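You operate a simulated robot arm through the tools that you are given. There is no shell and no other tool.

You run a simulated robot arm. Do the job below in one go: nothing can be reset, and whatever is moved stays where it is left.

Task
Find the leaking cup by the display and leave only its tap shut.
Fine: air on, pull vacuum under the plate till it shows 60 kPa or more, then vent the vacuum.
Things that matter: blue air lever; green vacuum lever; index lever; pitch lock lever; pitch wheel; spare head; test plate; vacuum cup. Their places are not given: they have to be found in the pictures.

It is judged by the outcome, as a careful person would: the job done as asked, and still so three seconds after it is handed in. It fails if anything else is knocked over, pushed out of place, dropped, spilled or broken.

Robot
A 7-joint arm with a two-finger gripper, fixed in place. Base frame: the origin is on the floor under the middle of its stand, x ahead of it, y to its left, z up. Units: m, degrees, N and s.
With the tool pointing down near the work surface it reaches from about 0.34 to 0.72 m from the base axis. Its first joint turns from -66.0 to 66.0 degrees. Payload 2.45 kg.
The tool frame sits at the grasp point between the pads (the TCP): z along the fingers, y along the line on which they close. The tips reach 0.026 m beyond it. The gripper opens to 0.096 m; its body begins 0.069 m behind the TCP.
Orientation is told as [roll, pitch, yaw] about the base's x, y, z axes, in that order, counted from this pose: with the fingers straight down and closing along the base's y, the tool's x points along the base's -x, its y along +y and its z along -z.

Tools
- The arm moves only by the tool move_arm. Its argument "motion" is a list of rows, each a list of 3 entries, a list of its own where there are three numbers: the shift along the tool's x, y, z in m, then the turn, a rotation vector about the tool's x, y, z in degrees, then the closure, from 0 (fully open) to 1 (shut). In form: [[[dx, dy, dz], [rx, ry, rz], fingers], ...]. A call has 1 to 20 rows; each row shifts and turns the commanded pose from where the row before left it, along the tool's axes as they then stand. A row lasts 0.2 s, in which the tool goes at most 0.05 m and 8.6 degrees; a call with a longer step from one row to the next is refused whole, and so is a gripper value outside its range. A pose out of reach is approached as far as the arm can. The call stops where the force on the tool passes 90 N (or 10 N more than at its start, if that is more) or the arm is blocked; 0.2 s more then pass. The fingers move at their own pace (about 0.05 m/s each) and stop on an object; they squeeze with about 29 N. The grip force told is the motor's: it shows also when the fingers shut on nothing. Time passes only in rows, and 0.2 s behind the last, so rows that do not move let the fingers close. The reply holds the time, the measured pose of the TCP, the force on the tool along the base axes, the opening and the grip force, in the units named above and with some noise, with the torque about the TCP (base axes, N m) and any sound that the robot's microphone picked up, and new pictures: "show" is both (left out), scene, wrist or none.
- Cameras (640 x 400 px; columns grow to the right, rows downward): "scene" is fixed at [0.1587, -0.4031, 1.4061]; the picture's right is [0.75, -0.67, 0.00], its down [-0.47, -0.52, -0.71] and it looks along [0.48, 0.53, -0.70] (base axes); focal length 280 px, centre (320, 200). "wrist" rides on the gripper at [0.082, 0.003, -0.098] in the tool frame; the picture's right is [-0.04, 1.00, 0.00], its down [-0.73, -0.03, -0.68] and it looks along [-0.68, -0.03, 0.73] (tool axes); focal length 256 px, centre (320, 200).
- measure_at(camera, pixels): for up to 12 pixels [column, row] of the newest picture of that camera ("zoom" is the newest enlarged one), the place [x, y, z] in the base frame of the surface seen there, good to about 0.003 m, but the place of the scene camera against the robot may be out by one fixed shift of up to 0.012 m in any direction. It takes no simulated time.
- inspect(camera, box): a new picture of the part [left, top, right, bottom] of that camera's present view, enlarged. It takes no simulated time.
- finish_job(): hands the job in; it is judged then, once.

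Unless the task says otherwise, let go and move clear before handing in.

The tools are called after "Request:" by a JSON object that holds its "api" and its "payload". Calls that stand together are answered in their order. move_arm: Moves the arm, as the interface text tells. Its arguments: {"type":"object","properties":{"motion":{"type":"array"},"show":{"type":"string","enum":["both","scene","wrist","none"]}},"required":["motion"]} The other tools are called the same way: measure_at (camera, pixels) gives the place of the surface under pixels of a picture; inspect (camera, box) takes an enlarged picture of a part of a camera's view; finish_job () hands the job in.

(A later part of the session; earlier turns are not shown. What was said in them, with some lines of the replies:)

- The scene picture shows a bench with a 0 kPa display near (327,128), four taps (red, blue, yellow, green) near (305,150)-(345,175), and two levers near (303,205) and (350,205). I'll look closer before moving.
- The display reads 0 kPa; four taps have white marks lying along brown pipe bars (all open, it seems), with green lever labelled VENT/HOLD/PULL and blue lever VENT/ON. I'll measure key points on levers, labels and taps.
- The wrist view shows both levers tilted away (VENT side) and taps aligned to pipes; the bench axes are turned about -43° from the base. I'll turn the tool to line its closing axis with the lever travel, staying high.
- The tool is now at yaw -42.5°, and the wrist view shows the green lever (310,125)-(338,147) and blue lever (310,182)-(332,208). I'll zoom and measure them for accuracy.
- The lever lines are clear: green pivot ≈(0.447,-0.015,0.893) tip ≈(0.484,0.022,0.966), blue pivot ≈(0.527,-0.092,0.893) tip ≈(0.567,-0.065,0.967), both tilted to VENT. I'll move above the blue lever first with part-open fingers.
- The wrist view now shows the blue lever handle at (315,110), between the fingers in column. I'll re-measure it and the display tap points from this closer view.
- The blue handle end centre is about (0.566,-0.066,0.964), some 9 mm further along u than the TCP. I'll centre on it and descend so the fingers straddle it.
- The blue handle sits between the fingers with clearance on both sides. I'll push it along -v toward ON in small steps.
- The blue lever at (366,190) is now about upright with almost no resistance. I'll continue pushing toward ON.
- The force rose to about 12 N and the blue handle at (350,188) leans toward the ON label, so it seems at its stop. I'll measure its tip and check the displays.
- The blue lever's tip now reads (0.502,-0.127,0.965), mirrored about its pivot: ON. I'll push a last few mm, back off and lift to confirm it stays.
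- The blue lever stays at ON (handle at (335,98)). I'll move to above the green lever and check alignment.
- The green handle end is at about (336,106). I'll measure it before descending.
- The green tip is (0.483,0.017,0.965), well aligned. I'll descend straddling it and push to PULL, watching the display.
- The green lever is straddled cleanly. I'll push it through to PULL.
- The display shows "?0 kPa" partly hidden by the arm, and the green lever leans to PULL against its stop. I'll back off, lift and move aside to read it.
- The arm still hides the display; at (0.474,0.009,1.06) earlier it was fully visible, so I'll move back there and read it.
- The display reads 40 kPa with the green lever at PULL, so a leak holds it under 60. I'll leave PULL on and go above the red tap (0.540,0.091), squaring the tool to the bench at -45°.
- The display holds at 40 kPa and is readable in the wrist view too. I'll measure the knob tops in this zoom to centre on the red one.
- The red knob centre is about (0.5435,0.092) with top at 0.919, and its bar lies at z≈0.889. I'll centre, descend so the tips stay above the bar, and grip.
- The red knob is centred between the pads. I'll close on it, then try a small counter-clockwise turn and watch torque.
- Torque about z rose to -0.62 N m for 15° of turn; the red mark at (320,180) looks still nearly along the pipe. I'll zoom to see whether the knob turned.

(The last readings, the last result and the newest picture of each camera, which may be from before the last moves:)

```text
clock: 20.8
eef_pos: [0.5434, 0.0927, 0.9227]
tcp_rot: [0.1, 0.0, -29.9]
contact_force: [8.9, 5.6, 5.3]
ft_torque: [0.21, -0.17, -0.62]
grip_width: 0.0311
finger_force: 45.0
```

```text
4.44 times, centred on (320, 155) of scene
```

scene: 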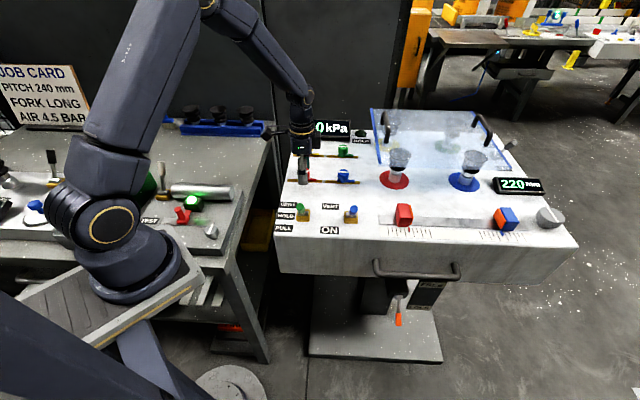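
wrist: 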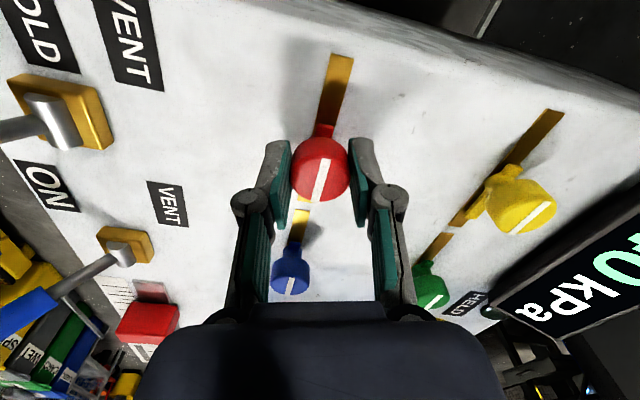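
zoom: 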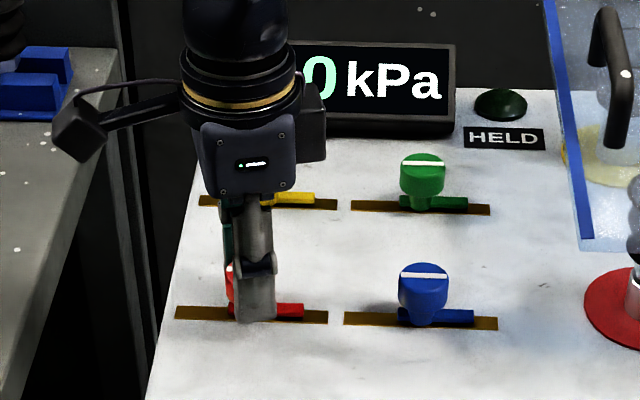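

The red bar at (300,310 zoom) is still along the pipe, so counter-clockwise is a stop and the pads slipped. I'll try clockwise instead.

Request:
{"api": "move_arm", "payload": {"motion": [[[0, 0, 0], [0, 0, 8], 1], [[0, 0, 0], [0, 0, 8], 1], [[0, 0, 0], [0, 0, 8], 1], [[0, 0, 0], [0, 0, 8], 1], [[0, 0, 0], [0, 0, 0], 1]]}}

Request:
{"api": "inspect", "payload": {"camera": "scene", "box": [270, 110, 370, 200]}}

```text
clock: 22.0
eef_pos: [0.5442, 0.0915, 0.9218]
tcp_rot: [0.1, -0.2, -62.1]
contact_force: [12.8, 4.3, 8.6]
ft_torque: [-0.05, -0.37, 0.01]
grip_width: 0.0308
finger_force: 45.4
```

scene: 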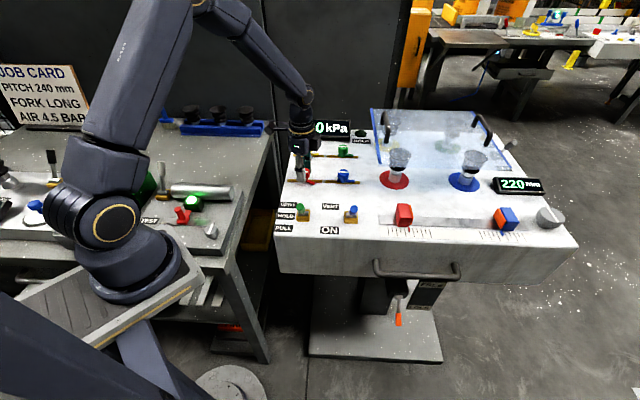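
wrist: 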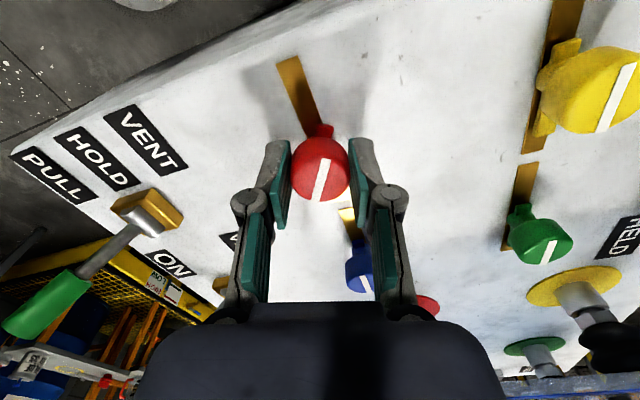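

```text
4.44 times, centred on (320, 155) of scene
```

zoom: 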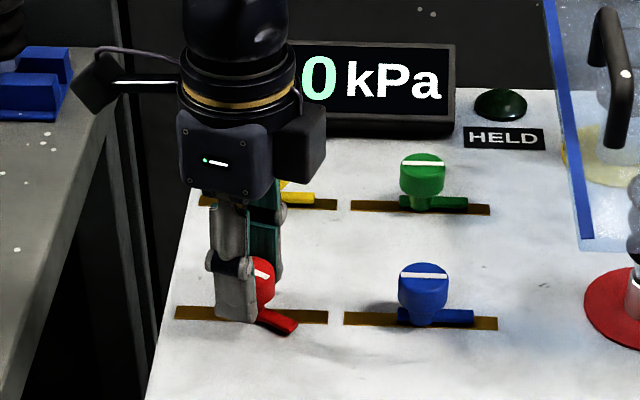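

Clockwise turns the red tap freely (bar swung about 32° toward the front, torque ≈0). I'll continue clockwise to about 90°.

Request:
{"api": "move_arm", "payload": {"motion": [[[0, 0, 0], [0, 0, 8], 1], [[0, 0, 0], [0, 0, 8], 1], [[0, 0, 0], [0, 0, 8], 1], [[0, 0, 0], [0, 0, 8], 1], [[0, 0, 0], [0, 0, 8], 1], [[0, 0, 0], [0, 0, 8], 1], [[0, 0, 0], [0, 0, 8], 1], [[0, 0, 0], [0, 0, 4], 1], [[0, 0, 0], [0, 0, 0], 1]]}}

Request:
{"api": "inspect", "payload": {"camera": "scene", "box": [270, 110, 370, 200]}}

```text
clock: 24.0
eef_pos: [0.5439, 0.0925, 0.9224]
tcp_rot: [0.2, 0.0, -121.9]
contact_force: [15.7, 3.9, 4.4]
ft_torque: [0.18, -0.4, 0.32]
grip_width: 0.0312
finger_force: 45.6
```

scene: 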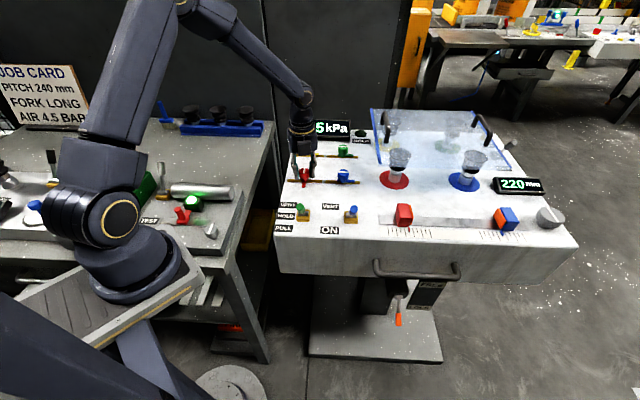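
wrist: 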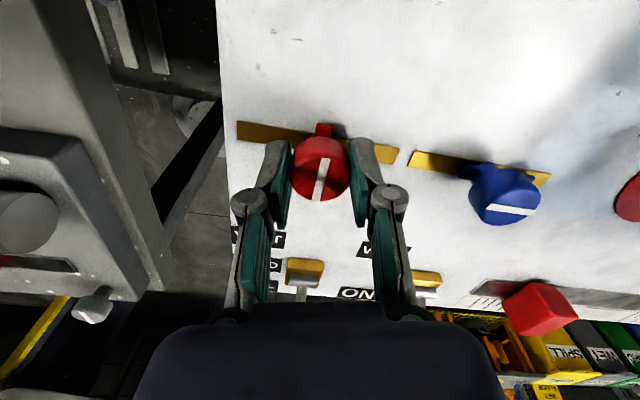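

```text
4.44 times, centred on (320, 155) of scene
```

zoom: 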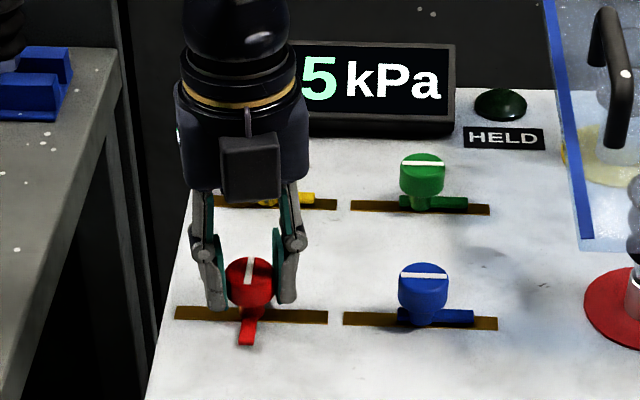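

The red tap's bar now points to the front, square to the pipe (shut), and the display changed to "?5 kPa". I'll let go and lift to read the full number.

Request:
{"api": "move_arm", "payload": {"motion": [[[0, 0, 0], [0, 0, 0], 0.4], [[0, 0, 0], [0, 0, 0], 0.4], [[0, 0, -0.03], [0, 0, 0], 0.4], [[0, 0, -0.04], [0, 0, 0], 0.4], [[0, 0, -0.04], [0, 0, 0], 0.4], [[0, 0, 0], [0, 0, 0], 0.4]]}}

Request:
{"api": "inspect", "payload": {"camera": "scene", "box": [270, 110, 370, 200]}}

```text
clock: 25.4
eef_pos: [0.5432, 0.091, 1.0321]
tcp_rot: [0.0, 0.0, -121.8]
contact_force: [-0.3, -0.2, 0.1]
ft_torque: [0.03, -0.01, 0.02]
grip_width: 0.0575
finger_force: 0.1
```

scene: 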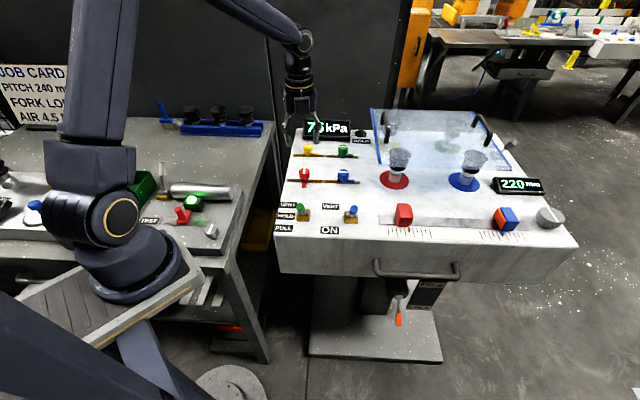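
wrist: 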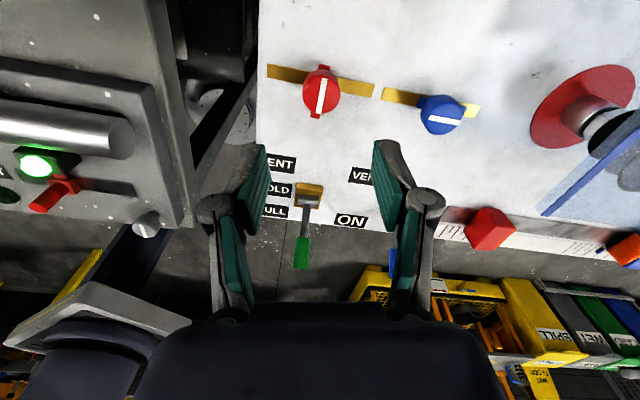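

```text
4.44 times, centred on (320, 155) of scene
```

zoom: 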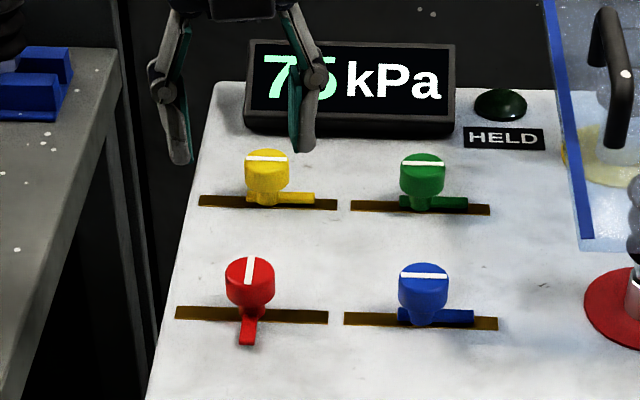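

The display reads 75 kPa with the red tap shut (was 40), so the red cup is the leaker. I'll check the red tap's angle precisely before venting.

Request:
{"api": "inspect", "payload": {"camera": "wrist", "box": [260, 50, 380, 130]}}

Request:
{"api": "inspect", "payload": {"camera": "scene", "box": [365, 105, 495, 195]}}

```text
5.00 times, centred on (320, 90) of wrist
```

zoom: 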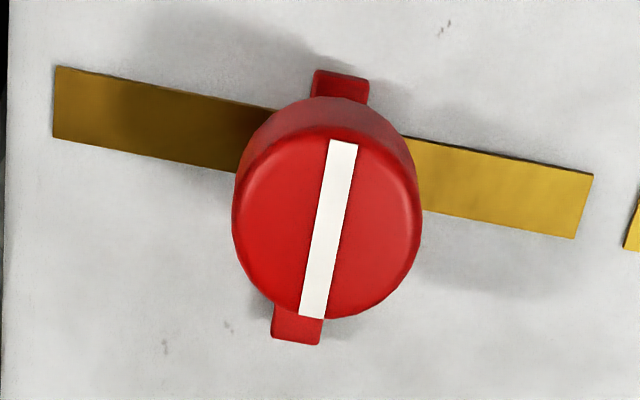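

```text
4.44 times, centred on (430, 150) of scene
```

zoom: 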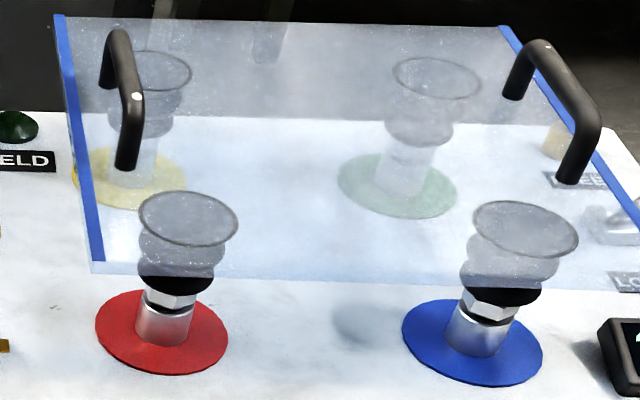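

The red tap's mark is square to its pipe within about 1-2°, and the cups and plate are undisturbed. I'll turn back to -45° and go above the green lever (now at PULL).

Request:
{"api": "move_arm", "payload": {"motion": [[[0, 0, -0.03], [0, 0, 0], 0.32], [[0, 0, 0], [0, 0, -8.5], 0.32], [[0, 0, 0], [0, 0, -8.5], 0.32], [[0, 0, 0], [0, 0, -8.5], 0.32], [[0, 0, 0], [0, 0, -8.5], 0.32], [[0, 0, 0], [0, 0, -8.5], 0.32], [[0, 0, 0], [0, 0, -8.5], 0.32], [[0, 0, 0], [0, 0, -8.5], 0.32], [[0, 0, 0], [0, 0, -8.5], 0.32], [[0, 0, 0], [0, 0, -8.5], 0.32], [[0, 0, 0], [0, 0, 0], 0.32]]}}

Request:
{"api": "inspect", "payload": {"camera": "scene", "box": [270, 110, 370, 200]}}

Request:
{"api": "measure_at", "payload": {"camera": "wrist", "pixels": [[90, 135], [100, 130]]}}

```text
clock: 27.8
eef_pos: [0.5428, 0.0926, 1.0629]
tcp_rot: [0.0, 0.0, -45.4]
contact_force: [-0.3, 0.4, -0.5]
ft_torque: [0.02, -0.02, 0.02]
grip_width: 0.0654
finger_force: 0.1
```

scene: 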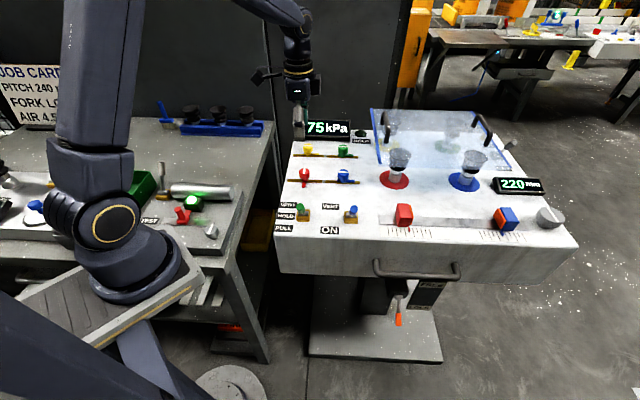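
wrist: 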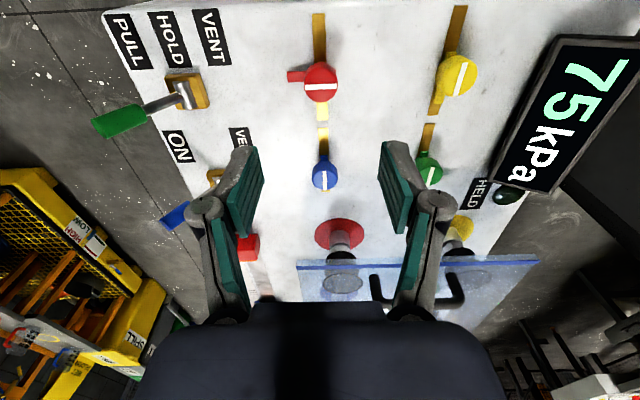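

```text
4.44 times, centred on (320, 155) of scene
```

zoom: 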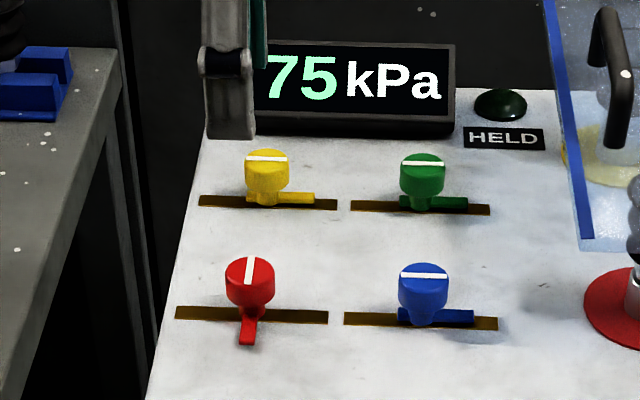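

```text
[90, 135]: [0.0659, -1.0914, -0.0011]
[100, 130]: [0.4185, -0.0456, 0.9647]
```

The display holds steady at 75 kPa and the green handle tip is at (0.419,-0.045,0.965). I'll move above it.

Request:
{"api": "move_arm", "payload": {"motion": [[[-0.0026, -0.0437, 0], [0, 0, 0], 0.32], [[-0.0026, -0.0437, 0], [0, 0, 0], 0.32], [[-0.0026, -0.0437, 0], [0, 0, 0], 0.32], [[-0.0025, -0.0437, 0], [0, 0, 0], 0.32], [[0, 0, 0], [0, 0, 0], 0.32]], "show": "wrist"}}

Request:
{"api": "inspect", "payload": {"camera": "wrist", "box": [220, 40, 420, 200]}}

```text
clock: 29.0
eef_pos: [0.4253, -0.0367, 1.0637]
tcp_rot: [0.0, 0.0, -45.5]
contact_force: [0.1, 0.0, 0.0]
ft_torque: [-0.01, 0.03, -0.01]
grip_width: 0.0654
finger_force: 0.0
```

wrist: 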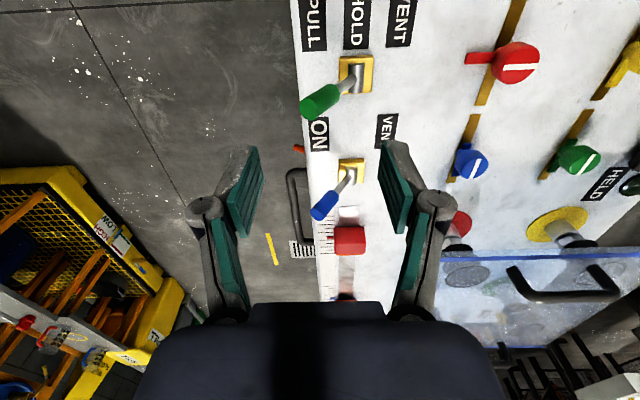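

```text
2.50 times, centred on (320, 120) of wrist
```

zoom: 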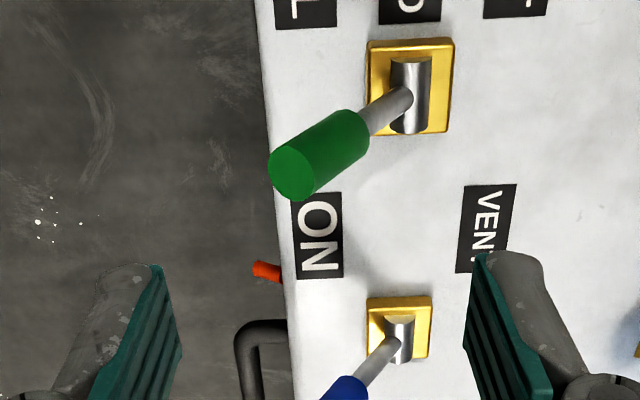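

The green handle end is at about (309,109). I'll measure it from here.

Request:
{"api": "measure_at", "payload": {"camera": "zoom", "pixels": [[292, 172], [320, 150], [345, 130], [385, 110], [405, 95]]}}

```text
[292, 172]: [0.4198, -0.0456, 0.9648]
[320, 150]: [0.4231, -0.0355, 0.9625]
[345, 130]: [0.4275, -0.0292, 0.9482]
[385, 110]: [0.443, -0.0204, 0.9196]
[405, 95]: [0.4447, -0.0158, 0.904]
```

Alignment is good (2 mm off along u). I'll descend over the lever, carry it to upright (HOLD) and gently centre it with the fingers.

Request:
{"api": "move_arm", "payload": {"motion": [[[-0.0024, 0, 0.0207], [0, 0, 0], 0.32], [[0, 0, 0.0207], [0, 0, 0], 0.32], [[0, 0, 0.0207], [0, 0, 0], 0.32], [[0, 0, 0.0207], [0, 0, 0], 0.32], [[0, 0, 0.0207], [0, 0, 0], 0.32], [[0, 0.0, 0], [0, 0, 0], 0.32], [[0, 0.0115, 0], [0, 0, 0], 0.32], [[0, 0.0115, 0], [0, 0, 0], 0.32], [[0, 0.0115, 0], [0, 0, 0], 0.32], [[0, 0, 0], [0, 0, 0], 0.32]]}}

```text
clock: 31.2
eef_pos: [0.4517, -0.0158, 0.9585]
tcp_rot: [0.0, 0.0, -45.4]
contact_force: [-0.4, 0.4, 0.2]
ft_torque: [0.02, 0.02, -0.04]
grip_width: 0.0658
finger_force: 0.2
```

scene: 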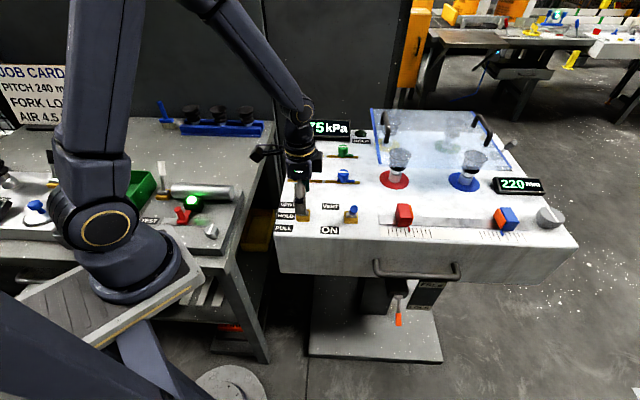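
wrist: 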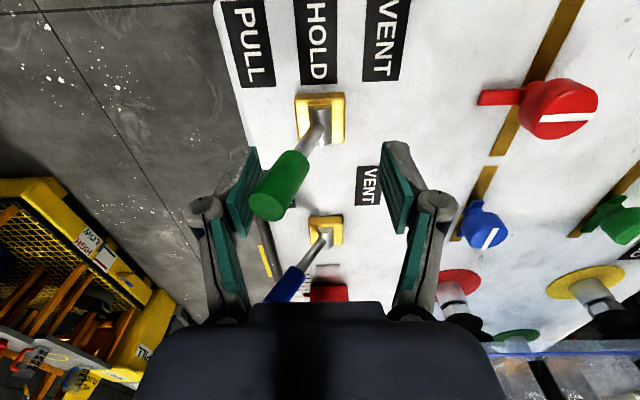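

The lever is partway up and leaning on the front finger. I'll narrow the fingers to bring it upright at HOLD.

Request:
{"api": "move_arm", "payload": {"motion": [[[0, 0, 0], [0, 0, 0], 0.5], [[0, 0, 0], [0, 0, 0], 0.65], [[0, 0, 0], [0, 0, 0], 0.74], [[0, 0, 0], [0, 0, 0], 0.74], [[0, 0, 0], [0, 0, 0], 0.74]]}}

Request:
{"api": "inspect", "payload": {"camera": "wrist", "box": [200, 70, 440, 260]}}

Request:
{"api": "inspect", "payload": {"camera": "scene", "box": [260, 110, 380, 240]}}

```text
clock: 32.4
eef_pos: [0.4529, -0.0161, 0.9583]
tcp_rot: [0.0, 0.1, -45.4]
contact_force: [-0.7, -0.1, 0.1]
ft_torque: [0.0, 0.03, -0.01]
grip_width: 0.025
finger_force: 0.0
```

scene: 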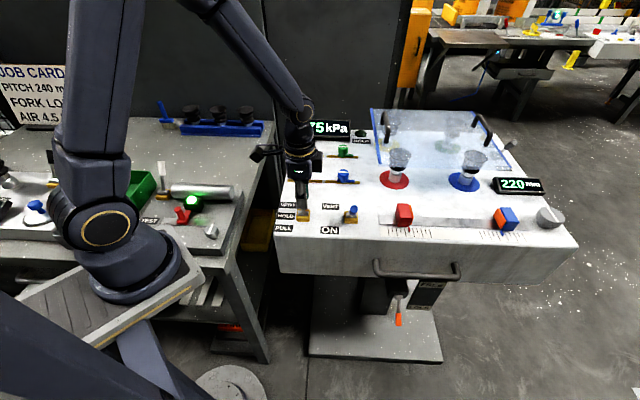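
wrist: 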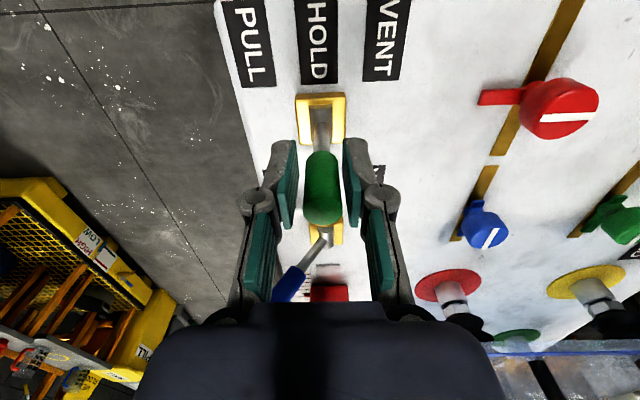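

```text
2.11 times, centred on (320, 165) of wrist
```

zoom: 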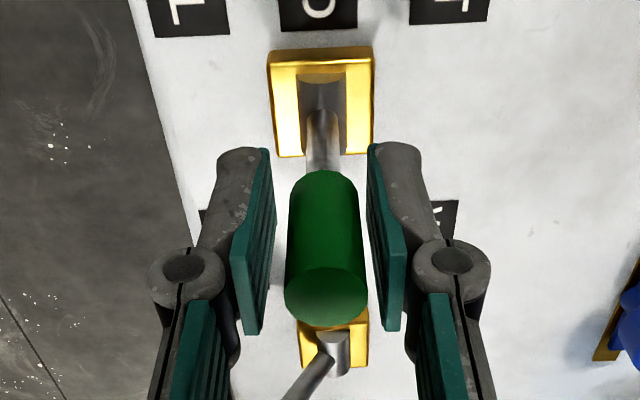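

```text
3.08 times, centred on (320, 175) of scene
```

zoom: 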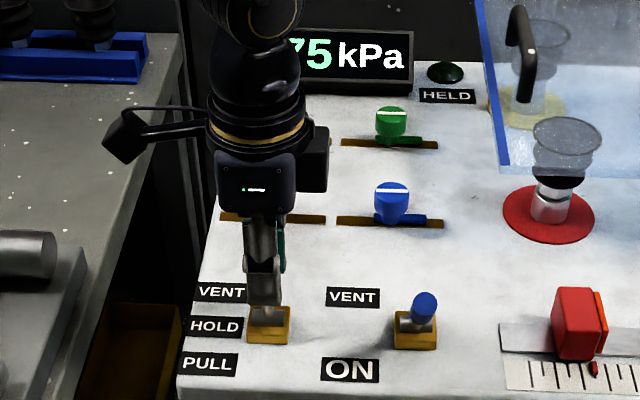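

The lever is upright at HOLD and the display still shows 75. I'll wait a few seconds to see whether it decays.

Request:
{"api": "move_arm", "payload": {"motion": [[[0, 0, 0], [0, 0, 0], 0.74], [[0, 0, 0], [0, 0, 0], 0.74], [[0, 0, 0], [0, 0, 0], 0.74], [[0, 0, 0], [0, 0, 0], 0.74], [[0, 0, 0], [0, 0, 0], 0.74], [[0, 0, 0], [0, 0, 0], 0.74], [[0, 0, 0], [0, 0, 0], 0.74], [[0, 0, 0], [0, 0, 0], 0.74], [[0, 0, 0], [0, 0, 0], 0.74], [[0, 0, 0], [0, 0, 0], 0.74], [[0, 0, 0], [0, 0, 0], 0.74], [[0, 0, 0], [0, 0, 0], 0.74], [[0, 0, 0], [0, 0, 0], 0.74], [[0, 0, 0], [0, 0, 0], 0.74], [[0, 0, 0], [0, 0, 0], 0.74], [[0, 0, 0], [0, 0, 0], 0.74], [[0, 0, 0], [0, 0, 0], 0.74], [[0, 0, 0], [0, 0, 0], 0.74], [[0, 0, 0], [0, 0, 0], 0.74], [[0, 0, 0], [0, 0, 0], 0.74]], "show": "none"}}

Request:
{"api": "inspect", "payload": {"camera": "scene", "box": [260, 110, 380, 240]}}

```text
clock: 36.6
eef_pos: [0.4532, -0.0171, 0.959]
tcp_rot: [0.1, -0.1, -45.5]
contact_force: [0.6, -0.4, -0.4]
ft_torque: [-0.01, 0.0, 0.02]
grip_width: 0.0246
finger_force: 0.2
```

```text
3.08 times, centred on (320, 175) of scene
```

zoom: 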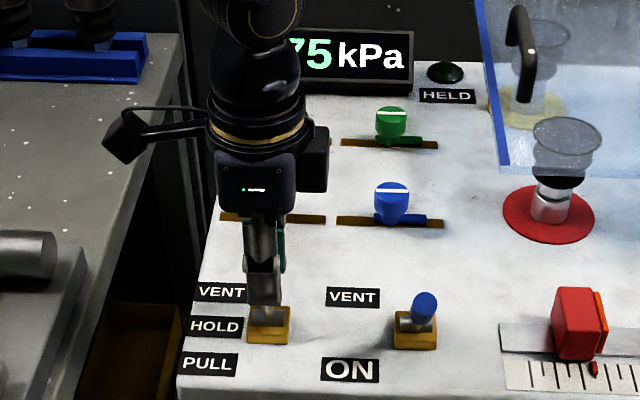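

The display held 75 kPa for over 4 s in HOLD, so with red shut there is no leak left. Now I'll widen the fingers and push the green lever to VENT.

Request:
{"api": "move_arm", "payload": {"motion": [[[0, 0, 0], [0, 0, 0], 0.32], [[0, 0, 0], [0, 0, 0], 0.32], [[0, 0, 0], [0, 0, 0], 0.32], [[0, 0.012, 0], [0, 0, 0], 0.32], [[0, 0.012, 0], [0, 0, 0], 0.32], [[0, 0.012, 0], [0, 0, 0], 0.32], [[0, 0.012, 0], [0, 0, 0], 0.32], [[0, 0.01, 0], [0, 0, 0], 0.32], [[0, 0, 0], [0, 0, 0], 0.32]]}}

Request:
{"api": "inspect", "payload": {"camera": "scene", "box": [260, 110, 380, 240]}}

```text
clock: 38.6
eef_pos: [0.4933, 0.0248, 0.9585]
tcp_rot: [-0.1, 0.1, -45.4]
contact_force: [-7.8, -8.0, 0.8]
ft_torque: [-0.12, 0.24, -0.01]
grip_width: 0.0727
finger_force: 5.8
```

scene: 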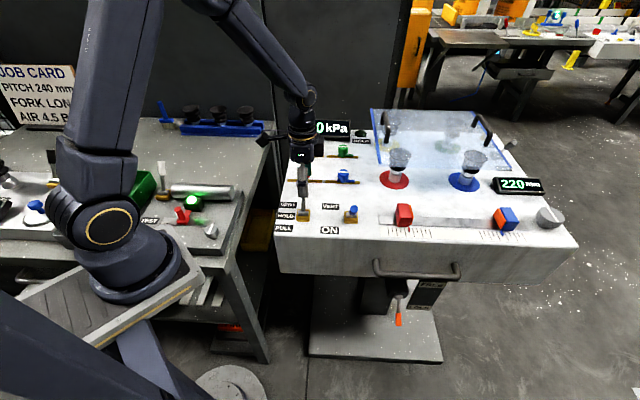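
wrist: 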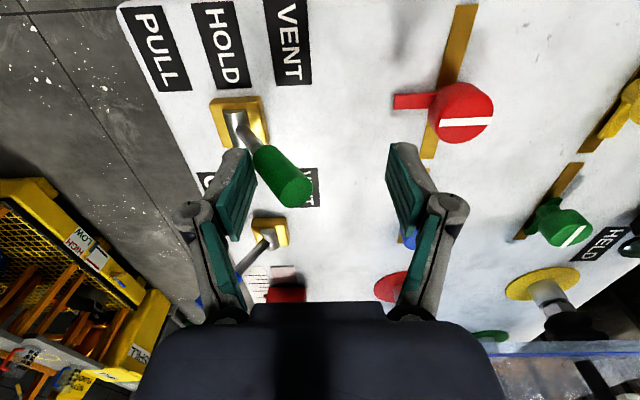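

```text
3.08 times, centred on (320, 175) of scene
```

zoom: 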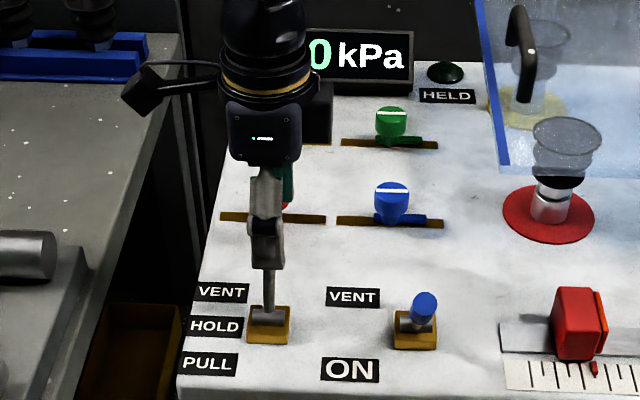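

The green lever is at its VENT stop (11 N) and the display shows 0. I'll back off, lift clear and check everything.

Request:
{"api": "move_arm", "payload": {"motion": [[[0, -0.01, 0], [0, 0, 0], 0.32], [[0, -0.004, -0.02], [0, 0, 0], 0.32], [[0, 0, -0.04], [0, 0, 0], 0.32], [[0, 0, -0.045], [0, 0, 0], 0.32], [[0, 0, -0.045], [0, 0, 0], 0.32], [[0.03, 0, -0.035], [0, 0, 0], 0.32], [[0, 0, 0], [0, 0, 0], 0.32]]}}

Request:
{"api": "inspect", "payload": {"camera": "scene", "box": [260, 110, 380, 240]}}

Request:
{"api": "inspect", "payload": {"camera": "wrist", "box": [220, 0, 640, 300]}}

```text
clock: 40.2
eef_pos: [0.4614, 0.0377, 1.1441]
tcp_rot: [-0.1, 0.1, -45.5]
contact_force: [-0.3, -0.2, 0.2]
ft_torque: [-0.02, -0.02, 0.01]
grip_width: 0.0655
finger_force: 0.0
```

scene: 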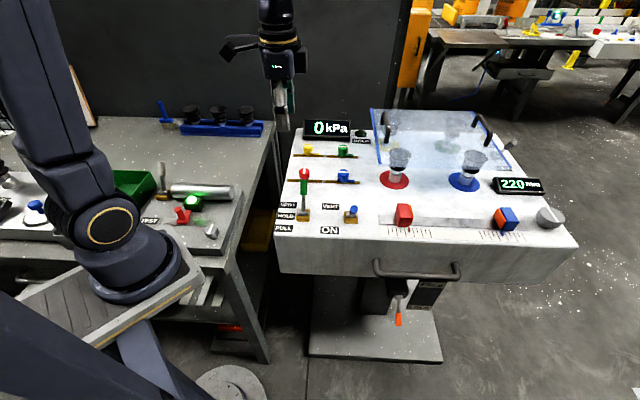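
wrist: 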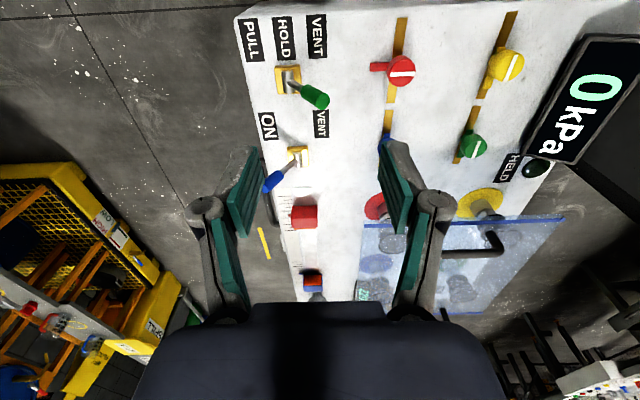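

```text
3.08 times, centred on (320, 175) of scene
```

zoom: 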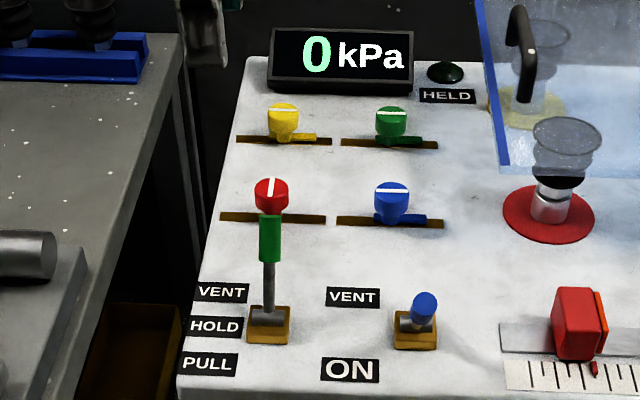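

```text
1.33 times, centred on (430, 150) of wrist
```

zoom: 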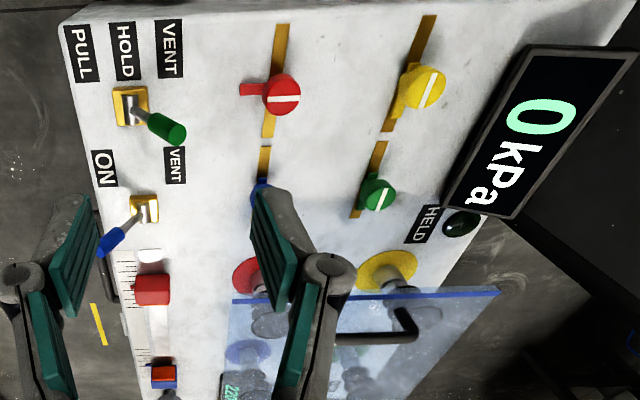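

The display reads 0 kPa and the green lever is at VENT. Only the red tap is turned square to its pipe; yellow, green and blue still lie along theirs. The plate and cups are undisturbed and the arm is clear, so I'll hand in.

Request:
{"api": "finish_job", "payload": {}}

```text
The job is handed in.
```

The leaking cup is the red one. Its tap is now shut, and the yellow, green and blue taps are still open.

- **With all taps open:** with air on and vacuum pulling, the display stuck at 40 kPa.
- **With the red tap shut:** the reading rose to 75 kPa. It stayed there for over 4 seconds with the green lever at HOLD, so no other cup is leaking. I didn't test the other taps one by one.
- **How I left it:** I vented the vacuum with the green lever, and the display reads 0 kPa. The blue air lever is still ON. The plate and cups look undisturbed, and the arm is clear of the bench.
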